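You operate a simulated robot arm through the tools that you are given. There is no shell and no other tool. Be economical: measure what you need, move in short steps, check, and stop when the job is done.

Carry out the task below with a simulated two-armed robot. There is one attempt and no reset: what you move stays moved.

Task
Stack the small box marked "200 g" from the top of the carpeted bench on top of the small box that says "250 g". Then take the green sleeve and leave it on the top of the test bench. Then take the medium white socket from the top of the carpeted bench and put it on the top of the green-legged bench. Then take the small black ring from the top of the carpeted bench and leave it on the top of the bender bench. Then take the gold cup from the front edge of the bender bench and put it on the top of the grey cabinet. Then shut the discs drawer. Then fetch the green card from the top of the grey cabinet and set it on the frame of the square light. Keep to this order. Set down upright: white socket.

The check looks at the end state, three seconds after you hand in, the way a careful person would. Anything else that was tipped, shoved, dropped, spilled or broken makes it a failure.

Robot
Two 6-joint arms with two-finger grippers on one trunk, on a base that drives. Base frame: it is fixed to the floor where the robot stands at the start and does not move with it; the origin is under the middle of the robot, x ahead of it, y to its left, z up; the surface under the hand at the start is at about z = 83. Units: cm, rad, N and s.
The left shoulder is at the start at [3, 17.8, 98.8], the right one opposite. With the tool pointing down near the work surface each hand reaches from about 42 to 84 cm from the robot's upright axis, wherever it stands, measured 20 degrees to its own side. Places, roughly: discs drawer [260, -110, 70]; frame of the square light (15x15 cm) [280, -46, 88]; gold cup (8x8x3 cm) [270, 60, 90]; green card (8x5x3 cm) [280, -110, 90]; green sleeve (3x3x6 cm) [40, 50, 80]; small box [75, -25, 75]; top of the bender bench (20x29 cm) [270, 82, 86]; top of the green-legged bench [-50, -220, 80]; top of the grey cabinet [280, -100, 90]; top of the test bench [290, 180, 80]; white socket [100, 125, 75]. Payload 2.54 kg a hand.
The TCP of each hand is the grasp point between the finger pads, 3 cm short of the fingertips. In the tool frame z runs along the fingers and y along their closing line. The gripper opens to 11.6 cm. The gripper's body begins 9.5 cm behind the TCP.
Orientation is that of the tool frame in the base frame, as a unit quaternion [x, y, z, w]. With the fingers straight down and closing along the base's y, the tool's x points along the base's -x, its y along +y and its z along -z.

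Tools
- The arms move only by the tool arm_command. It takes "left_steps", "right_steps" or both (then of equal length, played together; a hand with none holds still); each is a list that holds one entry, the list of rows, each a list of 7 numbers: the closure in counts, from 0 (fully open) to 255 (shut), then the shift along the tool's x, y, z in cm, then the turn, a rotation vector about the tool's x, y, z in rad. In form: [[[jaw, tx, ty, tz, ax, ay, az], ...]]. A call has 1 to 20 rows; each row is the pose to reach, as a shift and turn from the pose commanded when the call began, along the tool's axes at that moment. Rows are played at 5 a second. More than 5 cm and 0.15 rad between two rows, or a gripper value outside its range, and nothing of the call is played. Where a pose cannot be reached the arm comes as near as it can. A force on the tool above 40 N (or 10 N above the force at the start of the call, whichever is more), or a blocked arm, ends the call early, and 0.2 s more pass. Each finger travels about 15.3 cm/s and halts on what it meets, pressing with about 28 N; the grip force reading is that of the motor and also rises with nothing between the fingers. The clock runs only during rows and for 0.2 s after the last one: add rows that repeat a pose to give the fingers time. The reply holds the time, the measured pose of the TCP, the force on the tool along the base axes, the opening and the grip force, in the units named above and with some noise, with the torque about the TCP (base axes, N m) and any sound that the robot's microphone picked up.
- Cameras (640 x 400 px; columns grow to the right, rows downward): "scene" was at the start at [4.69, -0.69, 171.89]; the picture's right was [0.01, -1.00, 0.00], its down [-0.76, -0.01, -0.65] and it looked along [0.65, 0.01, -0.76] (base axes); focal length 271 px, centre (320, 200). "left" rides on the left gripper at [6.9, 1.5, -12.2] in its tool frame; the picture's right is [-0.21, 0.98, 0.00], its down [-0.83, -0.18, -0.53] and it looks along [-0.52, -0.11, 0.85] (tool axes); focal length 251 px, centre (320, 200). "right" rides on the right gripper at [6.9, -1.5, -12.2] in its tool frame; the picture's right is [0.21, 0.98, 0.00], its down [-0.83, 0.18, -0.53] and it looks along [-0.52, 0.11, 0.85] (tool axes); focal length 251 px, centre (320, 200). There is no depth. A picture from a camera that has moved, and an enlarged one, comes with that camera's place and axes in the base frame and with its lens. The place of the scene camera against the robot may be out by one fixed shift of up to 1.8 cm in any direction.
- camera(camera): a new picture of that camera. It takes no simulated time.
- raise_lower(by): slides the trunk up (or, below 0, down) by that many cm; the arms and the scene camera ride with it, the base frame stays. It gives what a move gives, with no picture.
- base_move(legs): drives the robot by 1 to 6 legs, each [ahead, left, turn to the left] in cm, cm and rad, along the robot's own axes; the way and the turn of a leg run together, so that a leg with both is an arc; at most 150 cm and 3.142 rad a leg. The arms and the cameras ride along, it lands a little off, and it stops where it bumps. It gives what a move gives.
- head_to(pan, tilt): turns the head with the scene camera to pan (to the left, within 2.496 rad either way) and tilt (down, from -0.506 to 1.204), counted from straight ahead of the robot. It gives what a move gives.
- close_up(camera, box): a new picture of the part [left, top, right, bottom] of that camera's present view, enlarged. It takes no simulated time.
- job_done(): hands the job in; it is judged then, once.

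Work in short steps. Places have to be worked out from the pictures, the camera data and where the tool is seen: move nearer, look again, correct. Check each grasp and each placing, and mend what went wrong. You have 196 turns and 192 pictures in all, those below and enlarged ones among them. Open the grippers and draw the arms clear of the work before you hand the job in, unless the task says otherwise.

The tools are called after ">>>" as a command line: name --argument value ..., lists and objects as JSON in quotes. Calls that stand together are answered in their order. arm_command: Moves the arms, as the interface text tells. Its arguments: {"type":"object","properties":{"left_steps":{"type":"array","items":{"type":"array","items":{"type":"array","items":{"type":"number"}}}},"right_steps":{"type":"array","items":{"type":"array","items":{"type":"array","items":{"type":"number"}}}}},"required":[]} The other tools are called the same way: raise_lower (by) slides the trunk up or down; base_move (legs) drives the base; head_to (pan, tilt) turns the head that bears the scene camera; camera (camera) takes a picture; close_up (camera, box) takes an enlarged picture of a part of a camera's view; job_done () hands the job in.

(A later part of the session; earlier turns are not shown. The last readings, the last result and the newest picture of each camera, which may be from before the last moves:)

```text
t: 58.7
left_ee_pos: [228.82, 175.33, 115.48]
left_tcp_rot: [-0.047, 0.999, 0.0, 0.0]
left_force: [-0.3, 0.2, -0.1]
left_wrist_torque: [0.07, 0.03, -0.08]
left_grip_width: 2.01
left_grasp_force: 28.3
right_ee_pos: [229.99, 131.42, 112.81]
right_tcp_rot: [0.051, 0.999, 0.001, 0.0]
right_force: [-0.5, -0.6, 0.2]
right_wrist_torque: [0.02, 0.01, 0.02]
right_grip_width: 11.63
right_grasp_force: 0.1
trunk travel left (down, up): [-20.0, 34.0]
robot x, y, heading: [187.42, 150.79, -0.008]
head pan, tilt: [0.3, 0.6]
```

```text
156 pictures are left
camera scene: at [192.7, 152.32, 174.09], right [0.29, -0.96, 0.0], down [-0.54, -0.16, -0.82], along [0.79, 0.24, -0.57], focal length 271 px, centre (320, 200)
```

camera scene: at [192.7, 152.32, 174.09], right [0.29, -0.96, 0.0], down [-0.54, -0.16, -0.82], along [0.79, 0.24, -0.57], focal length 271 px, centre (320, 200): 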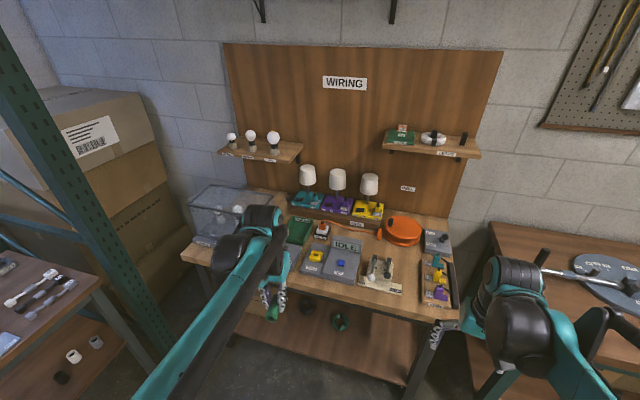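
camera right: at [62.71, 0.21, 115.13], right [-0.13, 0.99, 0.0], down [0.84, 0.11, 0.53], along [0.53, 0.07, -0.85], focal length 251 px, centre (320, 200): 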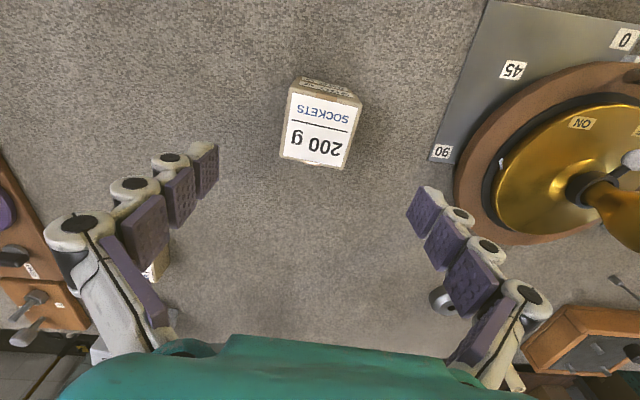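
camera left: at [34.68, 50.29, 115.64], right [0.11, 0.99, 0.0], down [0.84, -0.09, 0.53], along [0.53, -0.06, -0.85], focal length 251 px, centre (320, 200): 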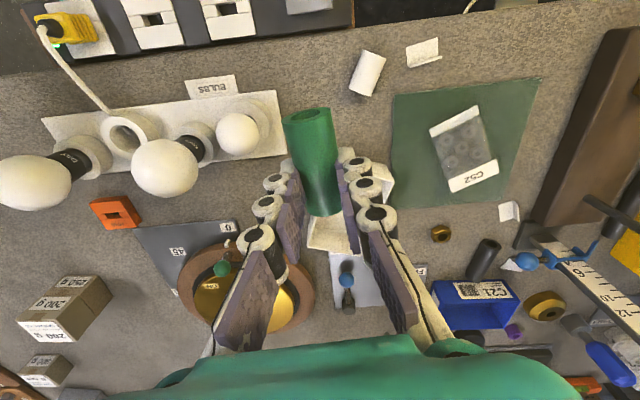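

I zoom in on the bench top to find a free spot.

>>> close_up --camera "scene" --box '[170, 170, 490, 370]'

>>> camera --camera "left"

```text
2.00 times, centred on (330, 270) of scene
camera zoom: at [192.7, 152.32, 174.09], right [0.29, -0.96, 0.0], down [-0.54, -0.16, -0.82], along [0.79, 0.24, -0.57], focal length 542 px, centre (300, 60)
```

zoom: 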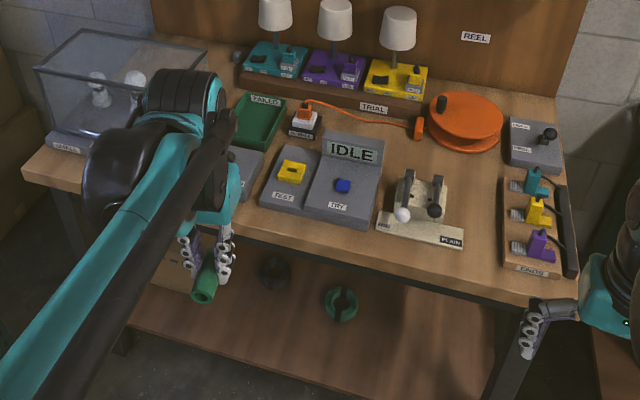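

```text
154 pictures are left
camera left: at [221.86, 176.29, 127.6], right [0.12, 0.99, 0.0], down [0.84, -0.1, 0.53], along [0.53, -0.07, -0.85], focal length 251 px, centre (320, 200)
```

left: 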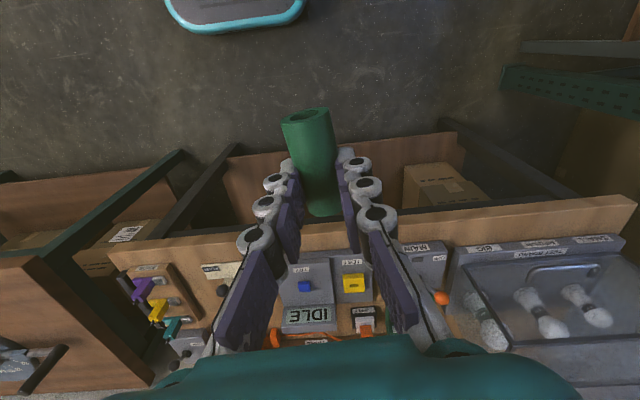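

There is a free spot between the PLAIN block and the ENDS rack, about (282,139.6). I lift the right hand for safety, move the base right and ahead, and look again.

>>> arm_command --right_steps '[[[0, 0, 0, -4, 0, 0, 0], [0, 0, 0, -8, 0, 0, 0]]]'

>>> base_move --legs '[[0, -30, 0.008], [18, 0, 0]]'

>>> camera --camera "left"

>>> camera --camera "scene"

```text
t: 59.3
left_ee_pos: [228.83, 175.36, 115.39]
left_tcp_rot: [-0.047, 0.999, 0.0, 0.001]
left_force: [0.1, 0.9, 0.8]
left_wrist_torque: [0.07, 0.03, -0.01]
left_grip_width: 2.03
left_grasp_force: 28.4
right_ee_pos: [230.01, 131.24, 120.77]
right_tcp_rot: [0.051, 0.999, 0.0, 0.0]
right_force: [0.1, -0.7, -0.6]
right_wrist_torque: [0.0, 0.02, -0.02]
right_grip_width: 11.61
right_grasp_force: 0.0
trunk travel left (down, up): [-20.0, 34.0]
robot x, y, heading: [187.72, 150.72, -0.012]
head pan, tilt: [0.3, 0.6]
```

```text
t: 62.5
left_ee_pos: [246.54, 145.49, 115.36]
left_tcp_rot: [-0.051, 0.999, 0.0, 0.0]
left_force: [-0.2, -0.9, 0.4]
left_wrist_torque: [0.04, 0.06, -0.06]
left_grip_width: 2.03
left_grasp_force: 28.7
right_ee_pos: [248.08, 101.53, 120.75]
right_tcp_rot: [0.047, 0.999, 0.0, -0.001]
right_force: [0.3, -0.8, -0.1]
right_wrist_torque: [-0.07, 0.04, 0.03]
right_grip_width: 11.62
right_grasp_force: 0.0
trunk travel left (down, up): [-20.0, 34.0]
robot x, y, heading: [204.8, 120.29, -0.002]
head pan, tilt: [0.3, 0.6]
```

```text
153 pictures are left
camera left: at [239.55, 146.4, 127.57], right [0.11, 0.99, 0.0], down [0.84, -0.1, 0.53], along [0.53, -0.06, -0.85], focal length 251 px, centre (320, 200)
```

left: 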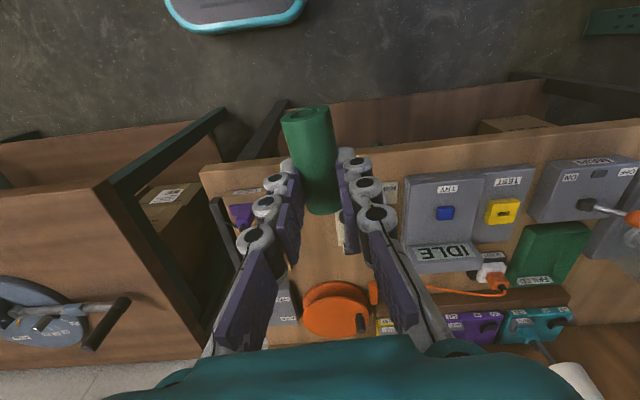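

```text
152 pictures are left
camera scene: at [210.62, 122.19, 174.09], right [0.29, -0.96, 0.0], down [-0.54, -0.17, -0.82], along [0.79, 0.24, -0.57], focal length 271 px, centre (320, 200)
```

scene: 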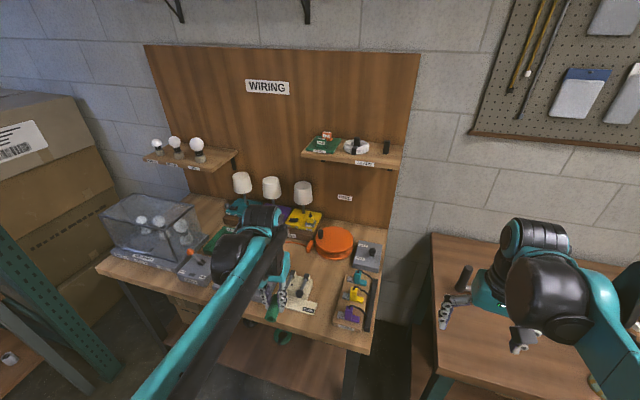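

Closer look at the spot from this stand.

>>> close_up --camera "scene" --box '[250, 220, 410, 340]'

```text
3.33 times, centred on (330, 280) of scene
camera zoom: at [210.62, 122.19, 174.09], right [0.29, -0.96, 0.0], down [-0.54, -0.17, -0.82], along [0.79, 0.24, -0.57], focal length 903 px, centre (287, -67)
```

zoom: 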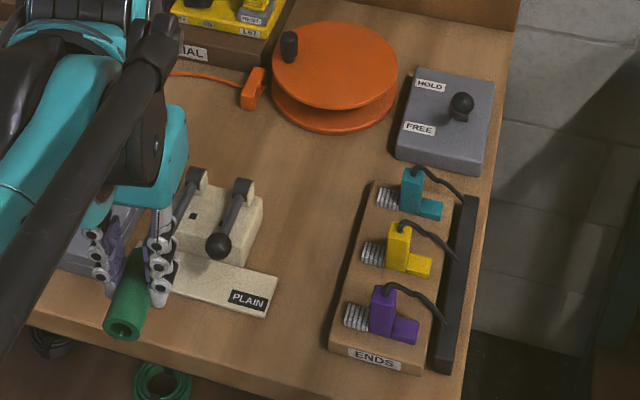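

The spot centre is about (279,140.8) after the known camera shift, ~10 cm wide. I bring the left hand above it at z≈104.

>>> arm_command --left_steps '[[[255, -4, -1, 0, 0, 0, 0], [255, -8, -2, 0, 0, 0, 0], [255, -12, -3, 0, 0, 0, 0], [255, -16, -4, 0, 0, 0, 0], [255, -20, -5, 0, 0, 0, 0], [255, -24, -6, 3, 0, 0, 0], [255, -28, -7, 6, 0, 0, 0], [255, -31.3, -8.1, 9, 0, 0, 0], [255, -31.3, -8.1, 11, 0, 0, 0]]]'

>>> camera --camera "left"

>>> close_up --camera "scene" --box '[250, 200, 410, 340]'

```text
refused: row 6 steps farther than a row can; nothing moved
```

```text
150 pictures are left
camera left: at [239.55, 146.4, 127.57], right [0.11, 0.99, 0.0], down [0.84, -0.1, 0.53], along [0.53, -0.06, -0.85], focal length 251 px, centre (320, 200)
```

left: 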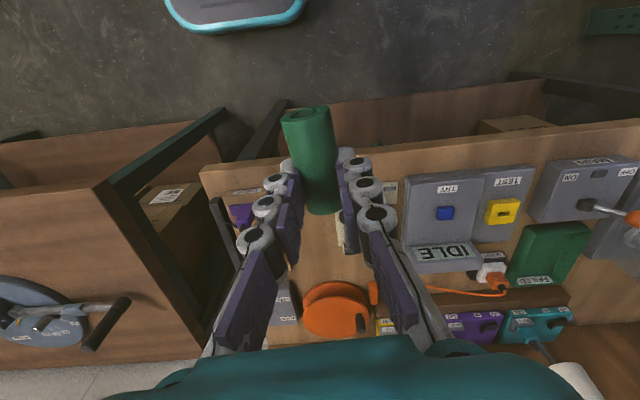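

```text
2.86 times, centred on (330, 270) of scene
camera zoom: at [210.62, 122.19, 174.09], right [0.29, -0.96, 0.0], down [-0.54, -0.17, -0.82], along [0.79, 0.24, -0.57], focal length 774 px, centre (291, 0)
```

zoom: 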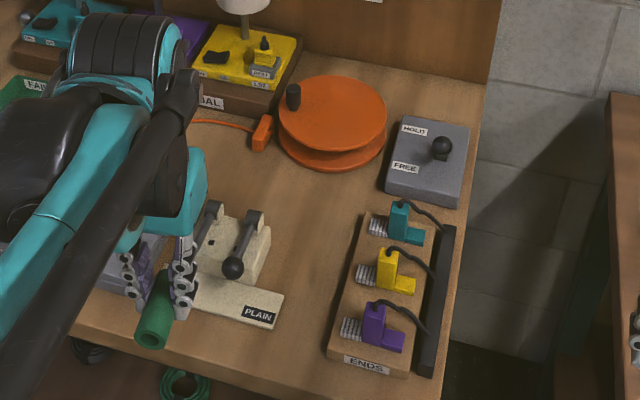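

A step was too long; I use finer rows.

>>> arm_command --left_steps '[[[255, -4, -1, 0, 0, 0, 0], [255, -8, -2, 0, 0, 0, 0], [255, -12, -3, 0, 0, 0, 0], [255, -16, -4, 0, 0, 0, 0], [255, -20, -5, 0, 0, 0, 0], [255, -24, -6, 1, 0, 0, 0], [255, -28, -7, 2, 0, 0, 0], [255, -31.3, -8.1, 4, 0, 0, 0], [255, -31.3, -8.1, 8, 0, 0, 0], [255, -31.3, -8.1, 11, 0, 0, 0]]]'

>>> camera --camera "left"

>>> close_up --camera "scene" --box '[250, 200, 410, 340]'

```text
t: 64.7
left_ee_pos: [278.64, 140.51, 104.27]
left_tcp_rot: [-0.051, 0.999, 0.0, 0.0]
left_force: [0.1, 1.5, -1.7]
left_wrist_torque: [0.03, 0.0, -0.07]
left_grip_width: 2.01
left_grasp_force: 27.7
right_ee_pos: [248.08, 101.49, 120.74]
right_tcp_rot: [0.047, 0.999, 0.001, -0.001]
right_force: [-0.2, 0.6, 0.5]
right_wrist_torque: [0.02, 0.03, 0.01]
right_grip_width: 11.58
right_grasp_force: 0.1
trunk travel left (down, up): [-20.0, 34.0]
robot x, y, heading: [205.22, 120.66, -0.006]
head pan, tilt: [0.3, 0.6]
```

```text
148 pictures are left
camera left: at [271.6, 141.5, 116.46], right [0.11, 0.99, 0.0], down [0.84, -0.1, 0.53], along [0.53, -0.06, -0.85], focal length 251 px, centre (320, 200)
```

left: 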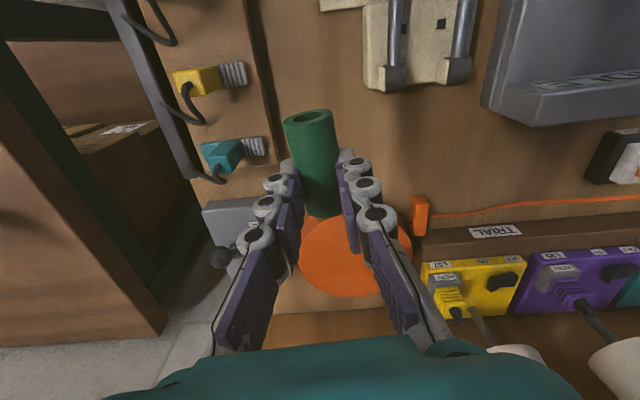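

```text
2.86 times, centred on (330, 270) of scene
camera zoom: at [210.6, 122.19, 174.09], right [0.29, -0.96, 0.0], down [-0.54, -0.17, -0.82], along [0.79, 0.24, -0.57], focal length 774 px, centre (291, 0)
```

zoom: 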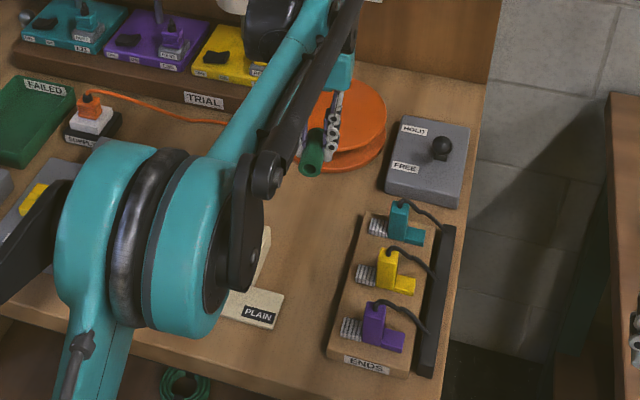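

Directly below the hand is clear wood. I lower to TCP z≈89, then check.

>>> arm_command --left_steps '[[[255, 0.5, 0, 4, 0, 0, 0], [255, 1, 0, 8, 0, 0, 0], [255, 1, 0, 11.5, 0, 0, 0], [255, 1, 0, 14, 0, 0, 0], [255, 1, 0, 15.3, 0, 0, 0], [255, 1, 0, 15.3, 0, 0, 0]]]'

>>> camera --camera "left"

>>> close_up --camera "scene" --box '[250, 200, 410, 340]'

```text
t: 66.0
left_ee_pos: [277.37, 140.58, 89.0]
left_tcp_rot: [-0.051, 0.999, -0.001, 0.0]
left_force: [0.0, -0.5, -1.0]
left_wrist_torque: [0.01, 0.0, 0.01]
left_grip_width: 2.04
left_grasp_force: 28.8
right_ee_pos: [247.95, 101.61, 120.86]
right_tcp_rot: [0.046, 0.999, 0.0, -0.001]
right_force: [0.4, 0.0, 0.2]
right_wrist_torque: [-0.02, 0.01, 0.03]
right_grip_width: 11.59
right_grasp_force: 0.0
trunk travel left (down, up): [-20.0, 34.0]
robot x, y, heading: [205.11, 120.4, -0.009]
head pan, tilt: [0.3, 0.6]
```

```text
146 pictures are left
camera left: at [270.42, 141.4, 101.26], right [0.11, 0.99, 0.0], down [0.84, -0.1, 0.53], along [0.53, -0.06, -0.85], focal length 251 px, centre (320, 200)
```

left: 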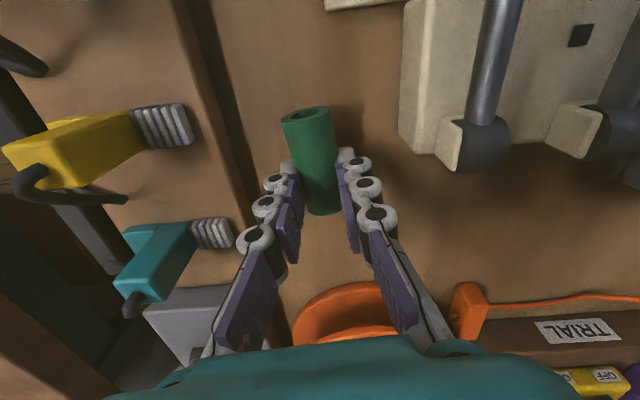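

```text
2.86 times, centred on (330, 270) of scene
camera zoom: at [210.45, 122.19, 174.09], right [0.29, -0.96, 0.0], down [-0.54, -0.17, -0.83], along [0.79, 0.24, -0.56], focal length 774 px, centre (291, 0)
```

zoom: 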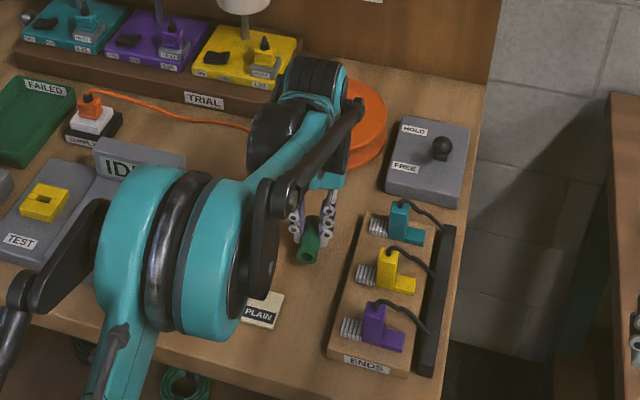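

Clear on both sides. I continue down slowly.

>>> arm_command --left_steps '[[[255, 0, 0, 0.5, 0, 0, 0], [255, 0, 0, 1, 0, 0, 0], [255, 0, 0, 1.3, 0, 0, 0], [255, 0, 0, 1.6, 0, 0, 0], [255, 0, 0, 1.8, 0, 0, 0], [255, 0, 0, 1.8, 0, 0, 0]]]'

```text
t: 67.5
left_ee_pos: [277.47, 140.56, 87.38]
left_tcp_rot: [-0.05, 0.999, 0.0, 0.001]
left_force: [-1.0, -0.1, 0.6]
left_wrist_torque: [0.01, 0.01, 0.01]
left_grip_width: 2.01
left_grasp_force: 28.1
right_ee_pos: [247.96, 101.49, 120.73]
right_tcp_rot: [0.047, 0.999, 0.0, 0.0]
right_force: [0.3, -0.7, 1.2]
right_wrist_torque: [0.03, -0.01, 0.02]
right_grip_width: 11.58
right_grasp_force: 0.0
trunk travel left (down, up): [-20.0, 34.0]
robot x, y, heading: [204.77, 120.5, 0.002]
head pan, tilt: [0.3, 0.6]
```

Still free at 87.4; more slow steps.

>>> arm_command --left_steps '[[[255, 0, 0, 0.25, 0, 0, 0], [255, 0, 0, 0.5, 0, 0, 0], [255, 0, 0, 0.7, 0, 0, 0], [255, 0, 0, 0.9, 0, 0, 0], [255, 0, 0, 0.9, 0, 0, 0]]]'

>>> camera --camera "left"

```text
t: 68.4
left_ee_pos: [277.21, 140.57, 86.92]
left_tcp_rot: [-0.052, 0.999, 0.002, 0.002]
left_force: [-4.9, -0.4, 20.7]
left_wrist_torque: [-0.1, 0.25, -0.03]
left_grip_width: 2.25
left_grasp_force: 28.1
right_ee_pos: [247.81, 101.51, 120.83]
right_tcp_rot: [0.046, 0.999, 0.0, 0.001]
right_force: [0.3, -1.2, 0.4]
right_wrist_torque: [0.0, 0.02, 0.02]
right_grip_width: 11.6
right_grasp_force: 0.0
trunk travel left (down, up): [-20.0, 34.0]
robot x, y, heading: [205.09, 120.49, -0.0]
head pan, tilt: [0.3, 0.6]
stopped in row 4 (left hand): the force on the tool passed its limit at 45 N (the readings are from after the stop); the commanded pose is now the measured one
```

```text
144 pictures are left
camera left: at [270.27, 141.43, 99.15], right [0.11, 0.99, 0.0], down [0.84, -0.1, 0.54], along [0.53, -0.06, -0.84], focal length 251 px, centre (320, 200)
```

left: 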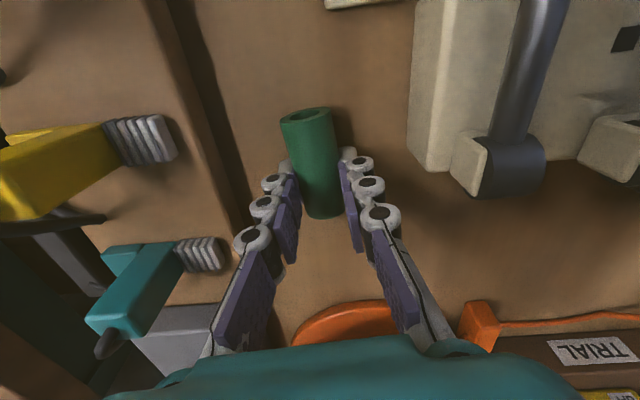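

Contact made. I ease up a hair, open slowly to ~5 cm and rise.

>>> arm_command --left_steps '[[[240, 0, 0, -0.1, 0, 0, 0], [215, 0, 0, -0.1, 0, 0, 0], [200, 0, 0, -0.1, 0, 0, 0], [185, 0, 0, -0.1, 0, 0, 0], [170, 0, 0, -0.1, 0, 0, 0], [150, 0, 0, -0.1, 0, 0, 0], [150, 0, 0, -0.1, 0, 0, 0], [150, 0, 0, -2, 0, 0, 0], [150, 0, 0, -6, 0, 0, 0], [150, 0, 0, -10, 0, 0, 0], [150, 0, 0, -14, 0, 0, 0], [150, 0, 0, -18, 0, 0, 0], [150, 0, 0, -22, 0, 0, 0], [150, 0, 0, -26, 0, 0, 0]]]'

>>> camera --camera "left"

```text
t: 71.4
left_ee_pos: [277.31, 140.52, 112.66]
left_tcp_rot: [-0.052, 0.999, 0.0, 0.002]
left_force: [0.2, -0.3, -0.2]
left_wrist_torque: [0.0, 0.01, 0.02]
left_grip_width: 4.77
left_grasp_force: 0.1
right_ee_pos: [247.89, 101.53, 120.79]
right_tcp_rot: [0.046, 0.999, 0.0, -0.001]
right_force: [0.0, -0.1, -0.2]
right_wrist_torque: [0.01, -0.05, 0.03]
right_grip_width: 11.6
right_grasp_force: 0.1
trunk travel left (down, up): [-20.0, 34.0]
robot x, y, heading: [204.91, 120.63, -0.009]
head pan, tilt: [0.3, 0.6]
```

```text
143 pictures are left
camera left: at [270.34, 141.4, 124.92], right [0.11, 0.99, 0.0], down [0.84, -0.1, 0.54], along [0.53, -0.06, -0.84], focal length 251 px, centre (320, 200)
```

left: 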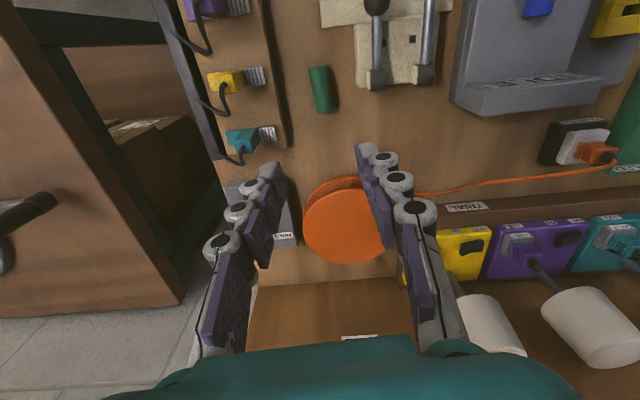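

The sleeve lies safely on the test bench. I retract the left arm, back off and turn round to face the carpeted bench from its far side.

>>> arm_command --left_steps '[[[150, 4, 0, 0, 0, 0, 0], [150, 8, 0, 0, 0, 0, 0], [150, 12, 0, 0, 0, 0, 0], [150, 16, 0, 0, 0, 0, 0], [150, 20, 0, 0, 0, 0, 0], [150, 24, 0, 0, 0, 0, 0], [150, 28, 0, -1, 0, 0, 0]]]'

>>> base_move --legs '[[-20, 0, 0], [0, 0, 1.57], [0, 0, 1.57]]'

>>> head_to --pan 0.0 --tilt 0.75

>>> camera --camera "scene"

```text
t: 73.0
left_ee_pos: [249.21, 137.6, 113.81]
left_tcp_rot: [-0.051, 0.999, 0.0, 0.001]
left_force: [-1.0, 0.4, 0.0]
left_wrist_torque: [0.01, -0.03, -0.02]
left_grip_width: 4.77
left_grasp_force: 0.0
right_ee_pos: [247.78, 101.57, 120.74]
right_tcp_rot: [0.046, 0.999, 0.0, 0.001]
right_force: [-0.4, -0.3, 0.7]
right_wrist_torque: [0.04, -0.04, 0.01]
right_grip_width: 11.59
right_grasp_force: 0.1
trunk travel left (down, up): [-20.0, 34.0]
robot x, y, heading: [205.2, 119.93, -0.006]
head pan, tilt: [0.3, 0.6]
```

```text
t: 82.2
left_ee_pos: [140.57, 103.1, 113.59]
left_tcp_rot: [0.999, 0.051, -0.002, 0.0]
left_force: [1.2, -1.1, 0.8]
left_wrist_torque: [0.02, 0.02, 0.01]
left_grip_width: 4.76
left_grasp_force: 0.1
right_ee_pos: [142.24, 139.27, 120.82]
right_tcp_rot: [0.999, -0.047, 0.0, 0.001]
right_force: [-0.9, -0.1, 0.4]
right_wrist_torque: [0.0, 0.0, -0.02]
right_grip_width: 11.6
right_grasp_force: 0.0
trunk travel left (down, up): [-20.0, 34.0]
robot x, y, heading: [185.12, 120.12, 3.137]
head pan, tilt: [0.3, 0.6]
```

```text
t: 83.0
left_ee_pos: [140.62, 102.97, 113.65]
left_tcp_rot: [0.999, 0.05, -0.002, 0.0]
left_force: [0.3, -0.1, 0.7]
left_wrist_torque: [-0.04, -0.04, 0.01]
left_grip_width: 4.77
left_grasp_force: 0.0
right_ee_pos: [142.2, 139.29, 120.7]
right_tcp_rot: [0.999, -0.047, 0.001, 0.0]
right_force: [-0.2, 0.4, 0.0]
right_wrist_torque: [-0.01, 0.01, 0.0]
right_grip_width: 11.6
right_grasp_force: 0.1
trunk travel left (down, up): [-20.0, 34.0]
robot x, y, heading: [184.97, 120.44, 3.135]
head pan, tilt: [0.0, 0.75]
```

```text
142 pictures are left
camera scene: at [179.68, 119.68, 172.81], right [0.0, 1.0, 0.0], down [0.68, 0.0, -0.73], along [-0.73, 0.0, -0.68], focal length 271 px, centre (320, 200)
```

scene: 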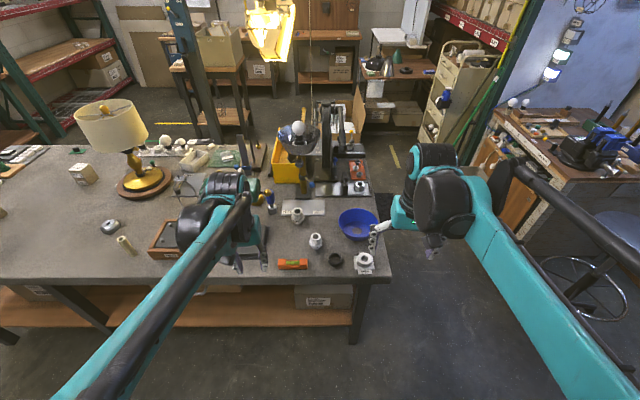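

>>> close_up --camera "scene" --box '[140, 130, 400, 290]'

>>> camera --camera "right"

```text
2.46 times, centred on (270, 210) of scene
camera zoom: at [179.68, 119.68, 172.81], right [0.0, 1.0, 0.0], down [0.68, 0.0, -0.73], along [-0.73, 0.0, -0.68], focal length 667 px, centre (443, 175)
```

zoom: 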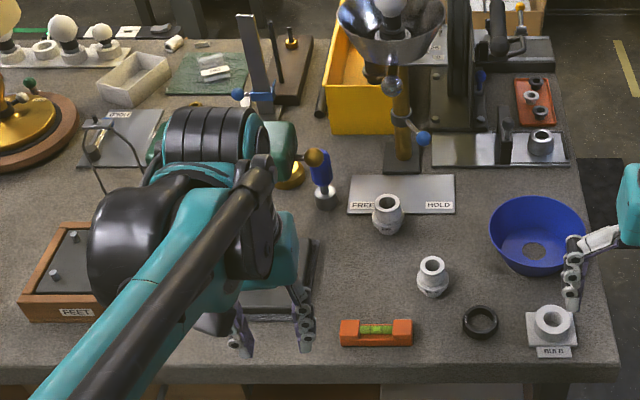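

```text
140 pictures are left
camera right: at [149.23, 140.05, 132.97], right [0.12, -0.99, 0.0], down [-0.84, -0.1, 0.53], along [-0.53, -0.07, -0.85], focal length 251 px, centre (320, 200)
```

right: 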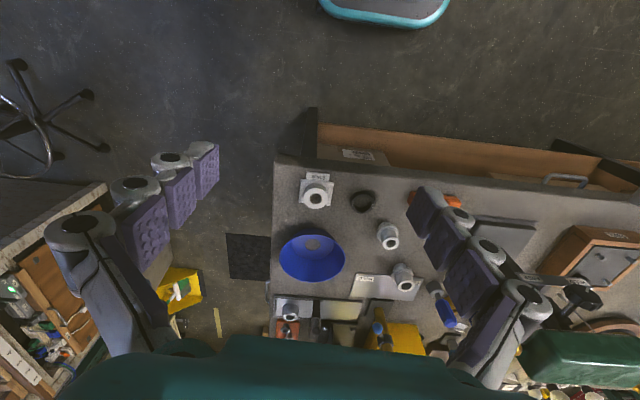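

Several white sockets here; I zoom to compare sizes and markings.

>>> close_up --camera "scene" --box '[280, 200, 340, 260]'

>>> close_up --camera "scene" --box '[330, 170, 390, 280]'

>>> close_up --camera "right" --box '[270, 160, 450, 320]'

```text
6.67 times, centred on (310, 230) of scene
camera zoom: at [179.68, 119.68, 172.81], right [0.0, 1.0, 0.0], down [0.68, 0.0, -0.73], along [-0.73, 0.0, -0.68], focal length 1806 px, centre (387, 0)
```

zoom: 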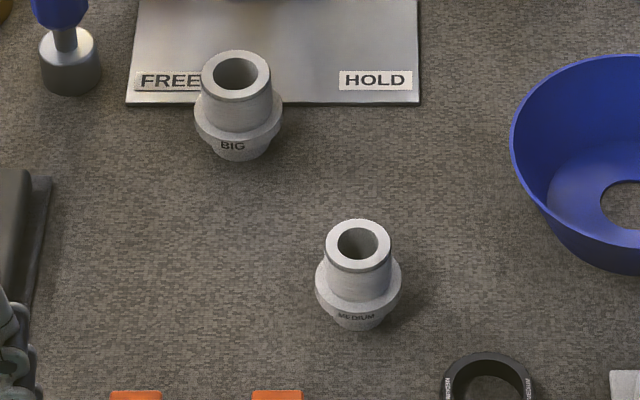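

```text
3.64 times, centred on (360, 225) of scene
camera zoom: at [179.68, 119.68, 172.81], right [0.0, 1.0, 0.0], down [0.68, 0.0, -0.73], along [-0.73, 0.0, -0.68], focal length 985 px, centre (174, 109)
```

zoom: 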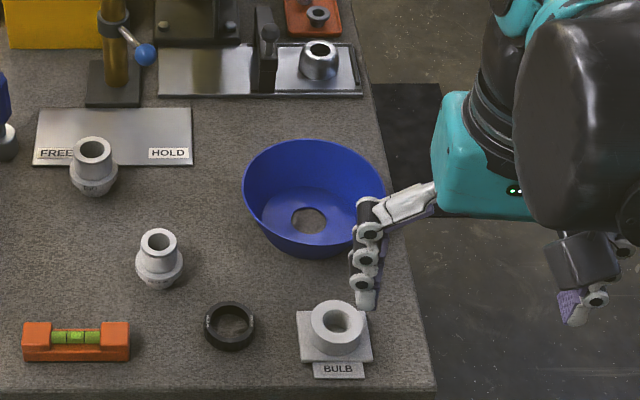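

```text
2.50 times, centred on (360, 240) of right
camera zoom: at [149.23, 140.05, 132.97], right [0.12, -0.99, 0.0], down [-0.84, -0.1, 0.53], along [-0.53, -0.07, -0.85], focal length 629 px, centre (220, 100)
```

zoom: 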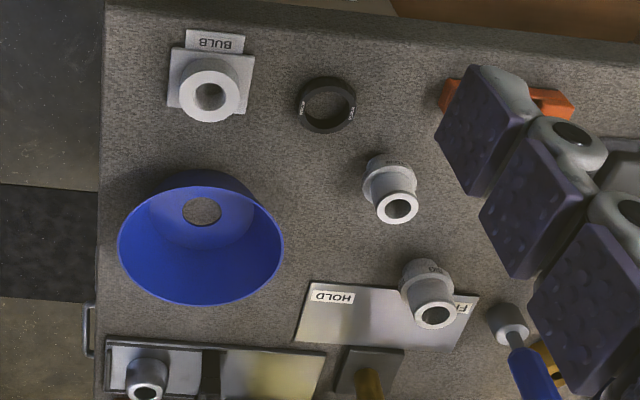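

The one labelled MEDIUM is the nearer, at about (111,117.5); the other is BIG. I shift the base so the left hand can take it.

>>> base_move --legs '[[0, -20, 0.006], [9, 0, 0]]'

>>> camera --camera "left"

```text
t: 85.3
left_ee_pos: [131.59, 122.64, 113.62]
left_tcp_rot: [0.999, 0.053, -0.001, 0.0]
left_force: [-0.7, 0.5, 0.1]
left_wrist_torque: [-0.01, -0.06, 0.02]
left_grip_width: 4.78
left_grasp_force: 0.1
right_ee_pos: [132.95, 158.96, 120.68]
right_tcp_rot: [0.999, -0.045, 0.0, 0.001]
right_force: [0.2, 0.5, 0.0]
right_wrist_torque: [0.0, -0.05, 0.0]
right_grip_width: 11.61
right_grasp_force: 0.0
trunk travel left (down, up): [-20.0, 34.0]
robot x, y, heading: [175.94, 140.15, -3.137]
head pan, tilt: [0.0, 0.75]
```

```text
136 pictures are left
camera left: at [138.7, 121.99, 125.78], right [-0.11, -0.99, 0.0], down [-0.84, 0.09, 0.54], along [-0.53, 0.06, -0.84], focal length 251 px, centre (320, 200)
```

left: 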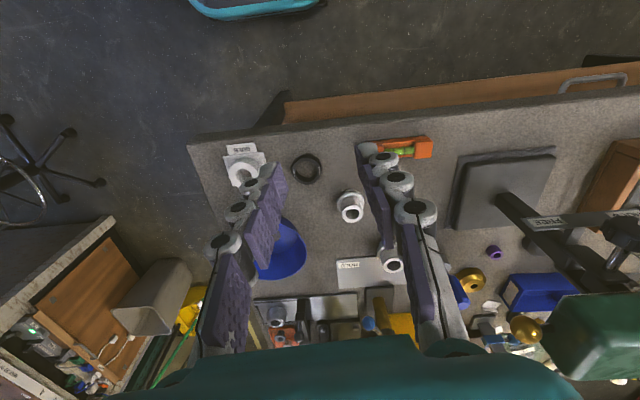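

Socket at about (112.1,119.3). The green lamp head with its knob is near (112,104,112), clear of the gripper by ~7 cm. I move above the socket with an 8 cm opening.

>>> arm_command --left_steps '[[[79, -4, 0.3, 0, 0, 0, 0], [79, -8, 0.6, 0, 0, 0, 0], [79, -12, 0.9, 0, 0, 0, 0], [79, -16, 1.1, 1, 0, 0, 0], [79, -19.7, 1.33, 3, 0, 0, 0], [79, -19.7, 1.33, 7, 0, 0, 0], [79, -19.7, 1.33, 11, 0, 0, 0], [79, -19.7, 1.33, 13, 0, 0, 0]]]'

>>> camera --camera "left"

```text
t: 87.1
left_ee_pos: [112.19, 119.15, 100.53]
left_tcp_rot: [0.999, 0.053, -0.002, 0.0]
left_force: [-0.3, -0.2, -0.8]
left_wrist_torque: [0.01, -0.04, 0.0]
left_grip_width: 8.01
left_grasp_force: 0.0
right_ee_pos: [133.1, 158.82, 120.77]
right_tcp_rot: [0.999, -0.045, 0.0, 0.0]
right_force: [0.0, 0.0, -0.9]
right_wrist_torque: [0.01, 0.04, 0.02]
right_grip_width: 11.58
right_grasp_force: 0.0
trunk travel left (down, up): [-20.0, 34.0]
robot x, y, heading: [175.95, 140.35, -3.145]
head pan, tilt: [0.0, 0.75]
```

```text
135 pictures are left
camera left: at [119.36, 118.6, 112.77], right [-0.11, -0.99, 0.0], down [-0.84, 0.09, 0.54], along [-0.53, 0.06, -0.84], focal length 251 px, centre (320, 200)
```

left: 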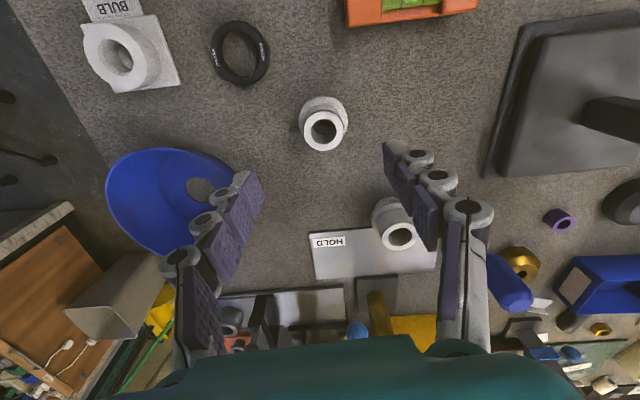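

Centred well. I descend to TCP z≈86.5.

>>> arm_command --left_steps '[[[79, 0.1, 0, 4, 0, 0, 0], [79, 0.1, 0, 8, 0, 0, 0], [79, 0.1, 0, 11, 0, 0, 0], [79, 0.1, 0, 13, 0, 0, 0], [79, 0.1, 0, 14, 0, 0, 0], [79, 0.1, 0, 14, 0, 0, 0]]]'

>>> camera --camera "left"

```text
t: 88.5
left_ee_pos: [112.3, 119.24, 86.56]
left_tcp_rot: [0.999, 0.053, -0.002, 0.001]
left_force: [-0.2, 0.0, 0.8]
left_wrist_torque: [-0.01, -0.03, -0.01]
left_grip_width: 7.99
left_grasp_force: 0.1
right_ee_pos: [133.08, 158.96, 120.7]
right_tcp_rot: [0.999, -0.045, 0.0, 0.001]
right_force: [0.5, 0.2, 0.1]
right_wrist_torque: [0.03, -0.02, 0.02]
right_grip_width: 11.6
right_grasp_force: 0.1
trunk travel left (down, up): [-20.0, 34.0]
robot x, y, heading: [176.17, 140.59, -3.137]
head pan, tilt: [0.0, 0.75]
```

```text
134 pictures are left
camera left: at [119.4, 118.6, 98.84], right [-0.11, -0.99, 0.0], down [-0.84, 0.09, 0.54], along [-0.53, 0.06, -0.84], focal length 251 px, centre (320, 200)
```

left: 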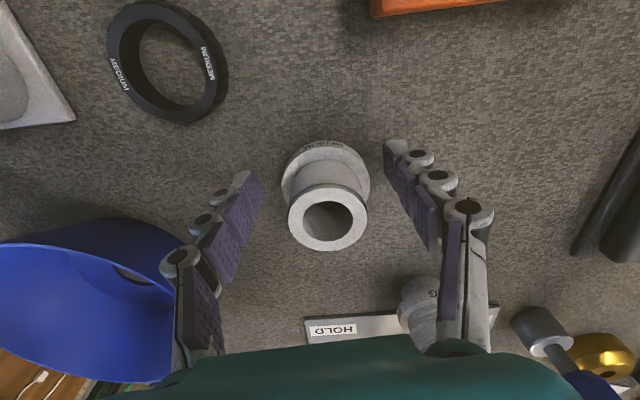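

Socket is ~0.5 cm further ahead than the pads' middle; I correct, close, and check.

>>> arm_command --left_steps '[[[79, -0.5, 0.3, 0, 0, 0, 0], [79, -0.5, 0.3, 0, 0, 0, 0], [255, -0.5, 0.3, 0, 0, 0, 0], [255, -0.5, 0.3, 0, 0, 0, 0], [255, -0.5, 0.3, 0, 0, 0, 0], [255, -0.5, 0.3, 0, 0, 0, 0]]]'

>>> camera --camera "left"

```text
t: 89.9
left_ee_pos: [111.82, 118.94, 86.71]
left_tcp_rot: [0.999, 0.054, -0.002, 0.0]
left_force: [-1.6, -0.8, 6.5]
left_wrist_torque: [-0.02, 0.02, 0.01]
left_grip_width: 4.94
left_grasp_force: 27.9
right_ee_pos: [133.1, 158.8, 120.84]
right_tcp_rot: [0.999, -0.044, 0.0, -0.001]
right_force: [-0.4, -0.1, 1.3]
right_wrist_torque: [0.0, 0.0, -0.01]
right_grip_width: 11.61
right_grasp_force: 0.1
trunk travel left (down, up): [-20.0, 34.0]
robot x, y, heading: [176.17, 140.24, -3.141]
head pan, tilt: [0.0, 0.75]
```

```text
133 pictures are left
camera left: at [118.93, 118.25, 98.91], right [-0.11, -0.99, 0.0], down [-0.84, 0.09, 0.54], along [-0.53, 0.06, -0.84], focal length 251 px, centre (320, 200)
```

left: 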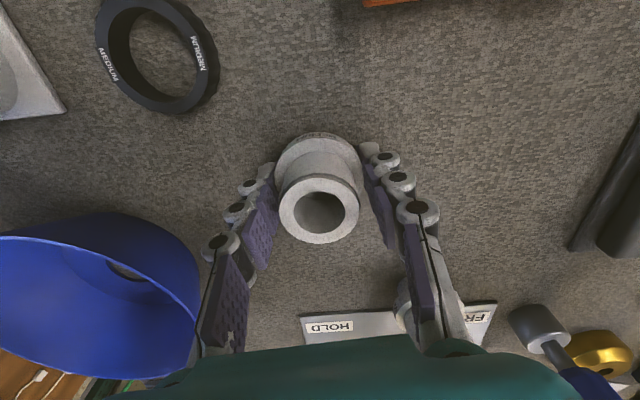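

Gripped at 4.9 cm on the flange. I lift straight up and check it hangs level.

>>> arm_command --left_steps '[[[255, 0, 0, -1, 0, 0, 0], [255, 0, 0, -4, 0, 0, 0], [255, 0, 0, -8, 0, 0, 0], [255, 0, 0, -12, 0, 0, 0], [255, 0, 0, -16, 0, 0, 0], [255, 0, 0, -20, 0, 0, 0], [255, 0, 0, -24, 0, 0, 0], [255, 0, 0, -28, 0, 0, 0]]]'

>>> camera --camera "left"

```text
t: 91.7
left_ee_pos: [112.02, 119.02, 114.73]
left_tcp_rot: [0.999, 0.053, -0.002, 0.0]
left_force: [0.2, -0.5, -0.2]
left_wrist_torque: [0.01, 0.01, -0.01]
left_grip_width: 4.94
left_grasp_force: 28.2
right_ee_pos: [133.16, 158.93, 120.75]
right_tcp_rot: [0.999, -0.044, 0.0, 0.0]
right_force: [0.0, -0.7, -0.1]
right_wrist_torque: [0.02, 0.0, 0.02]
right_grip_width: 11.6
right_grasp_force: 0.0
trunk travel left (down, up): [-20.0, 34.0]
robot x, y, heading: [176.3, 140.19, -3.138]
head pan, tilt: [0.0, 0.75]
```

```text
132 pictures are left
camera left: at [119.02, 118.26, 126.95], right [-0.11, -0.99, 0.0], down [-0.84, 0.09, 0.54], along [-0.53, 0.06, -0.84], focal length 251 px, centre (320, 200)
```

left: 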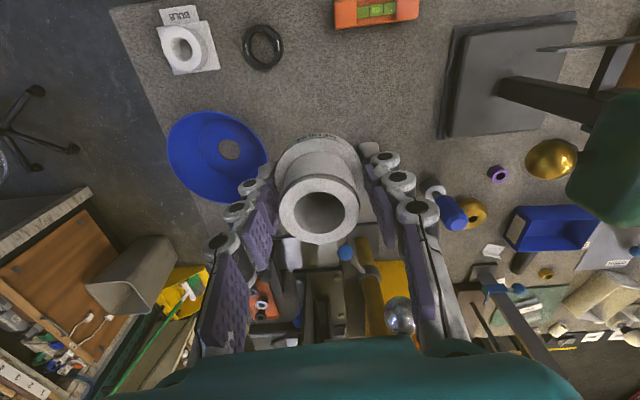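

Held upright. I retract the left hand, back off, turn to face -y and drive to the aisle, keeping clear of benches.

>>> arm_command --left_steps '[[[255, 4, 0, 0, 0, 0, 0], [255, 8, 0, 0, 0, 0, 0], [255, 12, 0, 0, 0, 0, 0], [255, 16, 0, 0, 0, 0, 0], [255, 19.5, 0, 0, 0, 0, 0]]]'

>>> base_move --legs '[[-10, 0, 0], [0, 0, 1.567], [125, 0, 0], [125, 0, 0]]'

```text
t: 92.9
left_ee_pos: [131.54, 120.98, 114.8]
left_tcp_rot: [0.998, 0.055, -0.002, 0.0]
left_force: [0.7, 0.1, -0.2]
left_wrist_torque: [-0.02, 0.06, -0.01]
left_grip_width: 4.9
left_grasp_force: 27.9
right_ee_pos: [133.26, 158.96, 120.8]
right_tcp_rot: [0.999, -0.044, 0.0, 0.001]
right_force: [1.1, 0.3, -0.1]
right_wrist_torque: [-0.05, 0.02, -0.01]
right_grip_width: 11.6
right_grasp_force: 0.1
trunk travel left (down, up): [-20.0, 34.0]
robot x, y, heading: [176.18, 140.21, -3.139]
head pan, tilt: [0.0, 0.75]
```

```text
t: 109.6
left_ee_pos: [205.16, -153.54, 114.51]
left_tcp_rot: [0.668, 0.744, -0.001, 0.001]
left_force: [-0.2, -0.7, -0.7]
left_wrist_torque: [0.0, 0.03, 0.03]
left_grip_width: 4.92
left_grasp_force: 27.6
right_ee_pos: [167.34, -151.74, 120.76]
right_tcp_rot: [0.737, 0.675, 0.0, 0.0]
right_force: [0.2, -0.8, 0.3]
right_wrist_torque: [0.02, -0.01, 0.0]
right_grip_width: 11.59
right_grasp_force: 0.0
trunk travel left (down, up): [-20.0, 34.0]
robot x, y, heading: [186.35, -108.62, -1.571]
head pan, tilt: [0.0, 0.75]
```

On course. I strafe right along the aisle to x≈-50 and look at the green-legged bench.

>>> base_move --legs '[[6, 0, 0], [0, -120, 0], [0, -116, 0]]'

>>> camera --camera "scene"

```text
t: 121.8
left_ee_pos: [-30.52, -159.01, 114.59]
left_tcp_rot: [0.67, 0.743, 0.0, 0.002]
left_force: [0.5, 0.1, -0.9]
left_wrist_torque: [0.03, 0.0, -0.04]
left_grip_width: 4.91
left_grasp_force: 28.1
right_ee_pos: [-68.42, -157.04, 120.69]
right_tcp_rot: [0.739, 0.674, 0.0, 0.001]
right_force: [0.2, 0.1, -0.5]
right_wrist_torque: [0.01, -0.02, -0.01]
right_grip_width: 11.59
right_grasp_force: 0.1
trunk travel left (down, up): [-20.0, 34.0]
robot x, y, heading: [-49.67, -114.6, -1.577]
head pan, tilt: [0.0, 0.75]
```

```text
131 pictures are left
camera scene: at [-49.82, -120.23, 172.8], right [-1.0, 0.0, 0.0], down [0.0, 0.68, -0.73], along [0.0, -0.73, -0.68], focal length 271 px, centre (320, 200)
```

scene: 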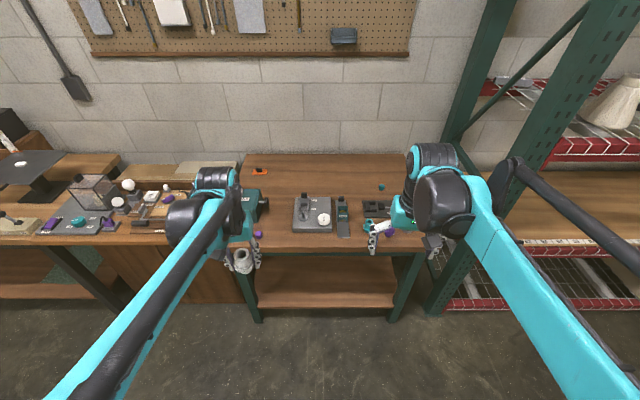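

I zoom on the bench top to choose the spot.

>>> close_up --camera "scene" --box '[220, 150, 380, 260]'

>>> camera --camera "left"

```text
3.64 times, centred on (300, 205) of scene
camera zoom: at [-49.82, -120.23, 172.8], right [-1.0, 0.0, 0.0], down [0.0, 0.68, -0.73], along [0.0, -0.73, -0.68], focal length 985 px, centre (393, 182)
```

zoom: 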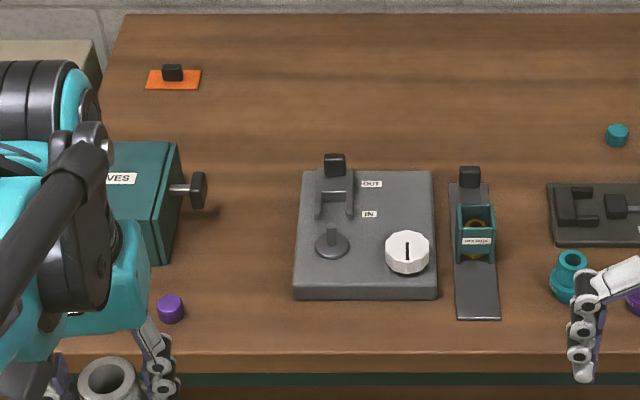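

```text
129 pictures are left
camera left: at [-29.73, -151.81, 126.82], right [0.99, -0.11, 0.0], down [-0.1, -0.84, 0.54], along [-0.06, -0.53, -0.84], focal length 251 px, centre (320, 200)
```

left: 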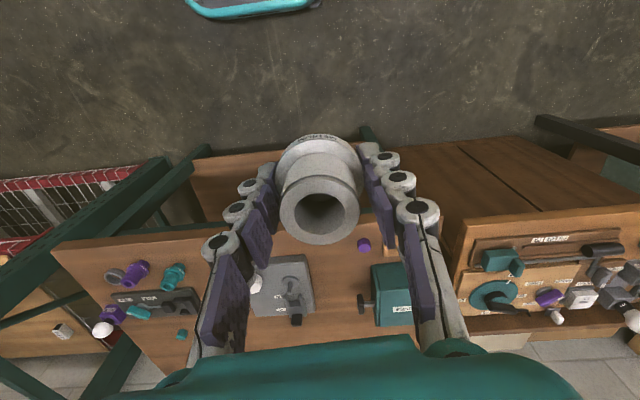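

The free spot is about (-30,-202), between the purple plug and the grey panel. I drive 18 cm closer.

>>> base_move --legs '[[18, 0, 0]]'

>>> camera --camera "left"

>>> close_up --camera "scene" --box '[200, 150, 400, 330]'

```text
t: 123.2
left_ee_pos: [-30.62, -176.87, 114.53]
left_tcp_rot: [0.67, 0.742, -0.001, 0.001]
left_force: [-0.4, -0.7, -0.7]
left_wrist_torque: [0.04, 0.02, -0.04]
left_grip_width: 4.92
left_grasp_force: 28.4
right_ee_pos: [-68.51, -174.8, 120.74]
right_tcp_rot: [0.739, 0.674, 0.0, -0.001]
right_force: [0.8, 0.5, -0.2]
right_wrist_torque: [0.08, -0.02, -0.02]
right_grip_width: 11.61
right_grasp_force: 0.1
trunk travel left (down, up): [-20.0, 34.0]
robot x, y, heading: [-49.78, -131.72, -1.576]
head pan, tilt: [0.0, 0.75]
```

```text
128 pictures are left
camera left: at [-29.82, -169.65, 126.77], right [0.99, -0.11, 0.0], down [-0.1, -0.84, 0.54], along [-0.06, -0.53, -0.84], focal length 251 px, centre (320, 200)
```

left: 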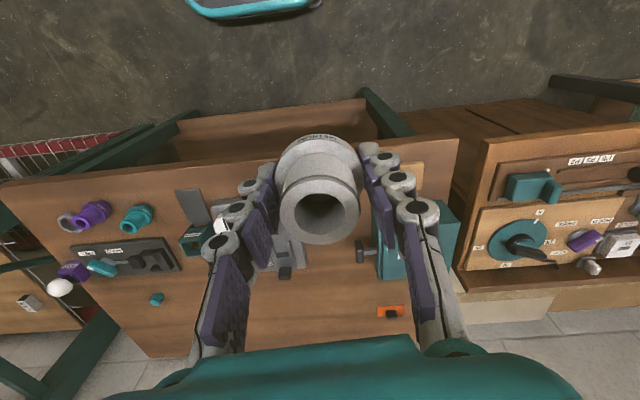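

```text
2.22 times, centred on (300, 240) of scene
camera zoom: at [-49.83, -138.07, 172.8], right [-1.0, 0.0, 0.0], down [0.0, 0.68, -0.73], along [0.0, -0.73, -0.68], focal length 602 px, centre (364, 111)
```

zoom: 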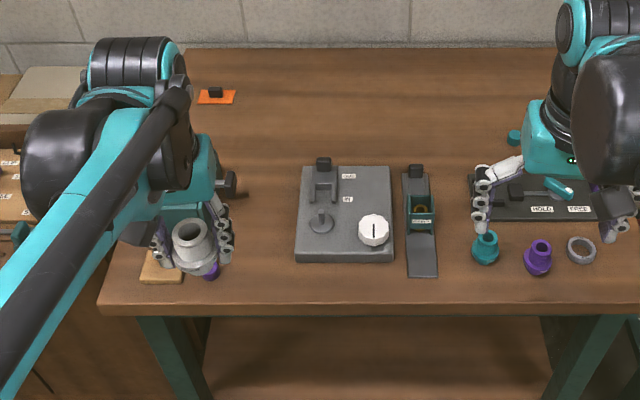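

Target (-30.5,-199). I move the hand above it and down to z≈93.

>>> arm_command --left_steps '[[[255, -4, -0.4, 0, 0, 0, 0], [255, -8, -0.8, 0, 0, 0, 0], [255, -12, -1.2, 0, 0, 0, 0], [255, -16, -1.6, 0, 0, 0, 0], [255, -20, -2, 0, 0, 0, 0], [255, -22, -2.1, 3, 0, 0, 0], [255, -22, -2.1, 7, 0, 0, 0], [255, -22, -2.1, 11, 0, 0, 0], [255, -22, -2.1, 15, 0, 0, 0], [255, -22, -2.1, 19, 0, 0, 0], [255, -22, -2.1, 21.5, 0, 0, 0], [255, -22, -2.1, 21.5, 0, 0, 0]]]'

>>> camera --camera "left"

>>> close_up --camera "scene" --box '[220, 170, 340, 270]'

```text
t: 125.8
left_ee_pos: [-30.46, -198.78, 93.12]
left_tcp_rot: [0.67, 0.742, -0.002, 0.002]
left_force: [0.0, -0.7, -1.4]
left_wrist_torque: [-0.01, -0.03, 0.01]
left_grip_width: 4.94
left_grasp_force: 28.0
right_ee_pos: [-68.56, -174.69, 120.77]
right_tcp_rot: [0.739, 0.674, 0.0, 0.0]
right_force: [-0.4, 0.4, 0.0]
right_wrist_torque: [0.01, 0.01, 0.01]
right_grip_width: 11.62
right_grasp_force: 0.1
trunk travel left (down, up): [-20.0, 34.0]
robot x, y, heading: [-49.8, -132.13, -1.578]
head pan, tilt: [0.0, 0.75]
```

```text
126 pictures are left
camera left: at [-29.67, -191.67, 105.32], right [0.99, -0.11, 0.0], down [-0.1, -0.84, 0.54], along [-0.06, -0.53, -0.84], focal length 251 px, centre (320, 200)
```

left: 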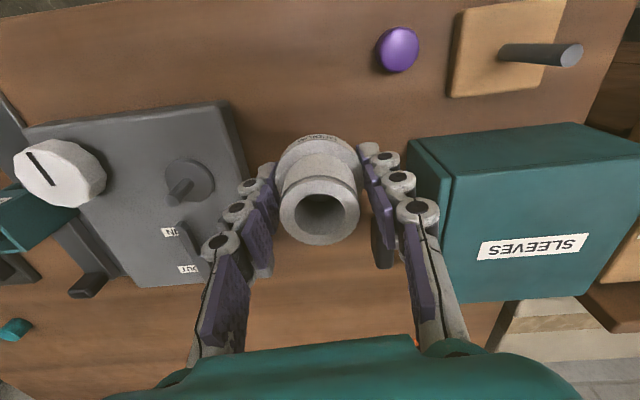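

```text
4.00 times, centred on (280, 220) of scene
camera zoom: at [-49.84, -137.88, 172.81], right [-1.0, 0.0, 0.0], down [0.0, 0.68, -0.73], along [0.0, -0.73, -0.68], focal length 1084 px, centre (480, 120)
```

zoom: 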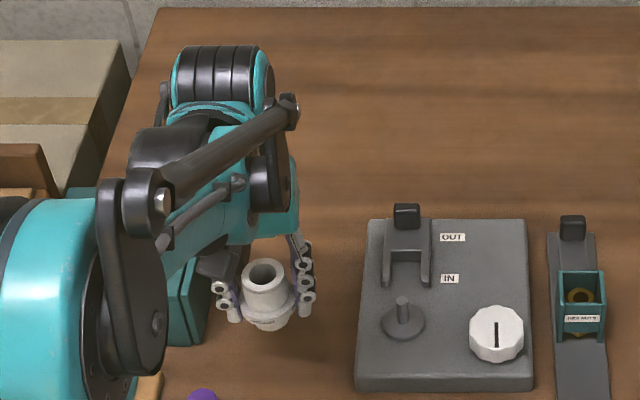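

The toolbox knob is close to the finger, so I choose a clearer spot nearer the front, (-31,-191.5), and lower to z≈89.5.

>>> arm_command --left_steps '[[[255, 3.6, 0.1, 0, 0, 0, 0], [255, 7.3, 0.2, 0, 0, 0, 0], [255, 7.3, 0.2, 2, 0, 0, 0], [255, 7.3, 0.2, 3.5, 0, 0, 0], [255, 7.3, 0.2, 3.5, 0, 0, 0]]]'

>>> camera --camera "left"

>>> close_up --camera "scene" --box '[220, 170, 340, 270]'

```text
t: 127.0
left_ee_pos: [-31.02, -191.6, 89.84]
left_tcp_rot: [0.669, 0.743, -0.002, 0.001]
left_force: [0.5, 0.7, -1.0]
left_wrist_torque: [0.03, 0.0, -0.01]
left_grip_width: 4.94
left_grasp_force: 27.7
right_ee_pos: [-68.47, -174.69, 120.71]
right_tcp_rot: [0.739, 0.674, 0.0, 0.0]
right_force: [0.2, -1.1, -0.5]
right_wrist_torque: [0.02, -0.01, 0.0]
right_grip_width: 11.61
right_grasp_force: 0.0
trunk travel left (down, up): [-20.0, 34.0]
robot x, y, heading: [-49.75, -131.65, -1.576]
head pan, tilt: [0.0, 0.75]
```

```text
124 pictures are left
camera left: at [-30.18, -184.45, 101.84], right [0.99, -0.11, 0.0], down [-0.1, -0.84, 0.54], along [-0.06, -0.53, -0.84], focal length 251 px, centre (320, 200)
```

left: 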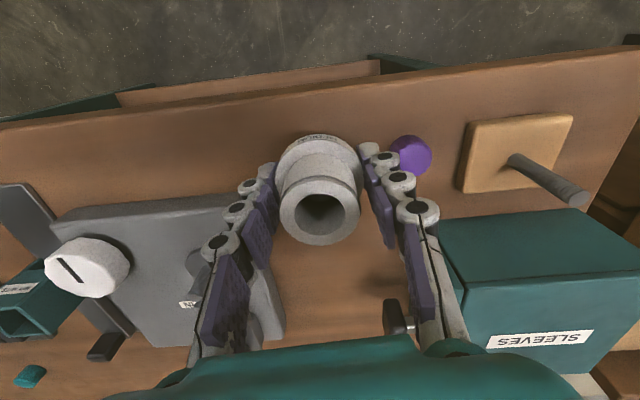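

```text
4.00 times, centred on (280, 220) of scene
camera zoom: at [-49.83, -137.94, 172.8], right [-1.0, 0.0, 0.0], down [0.0, 0.68, -0.73], along [0.0, -0.73, -0.68], focal length 1084 px, centre (480, 120)
```

zoom: 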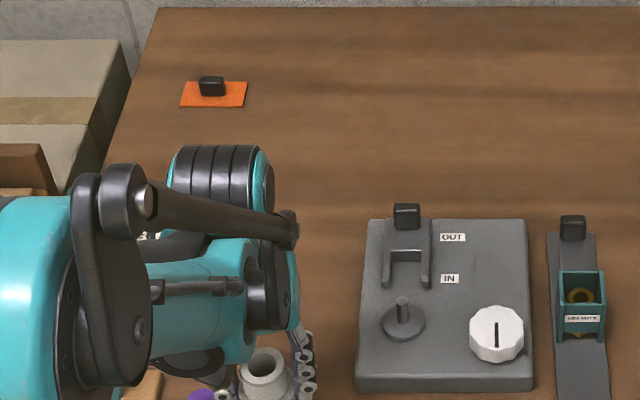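

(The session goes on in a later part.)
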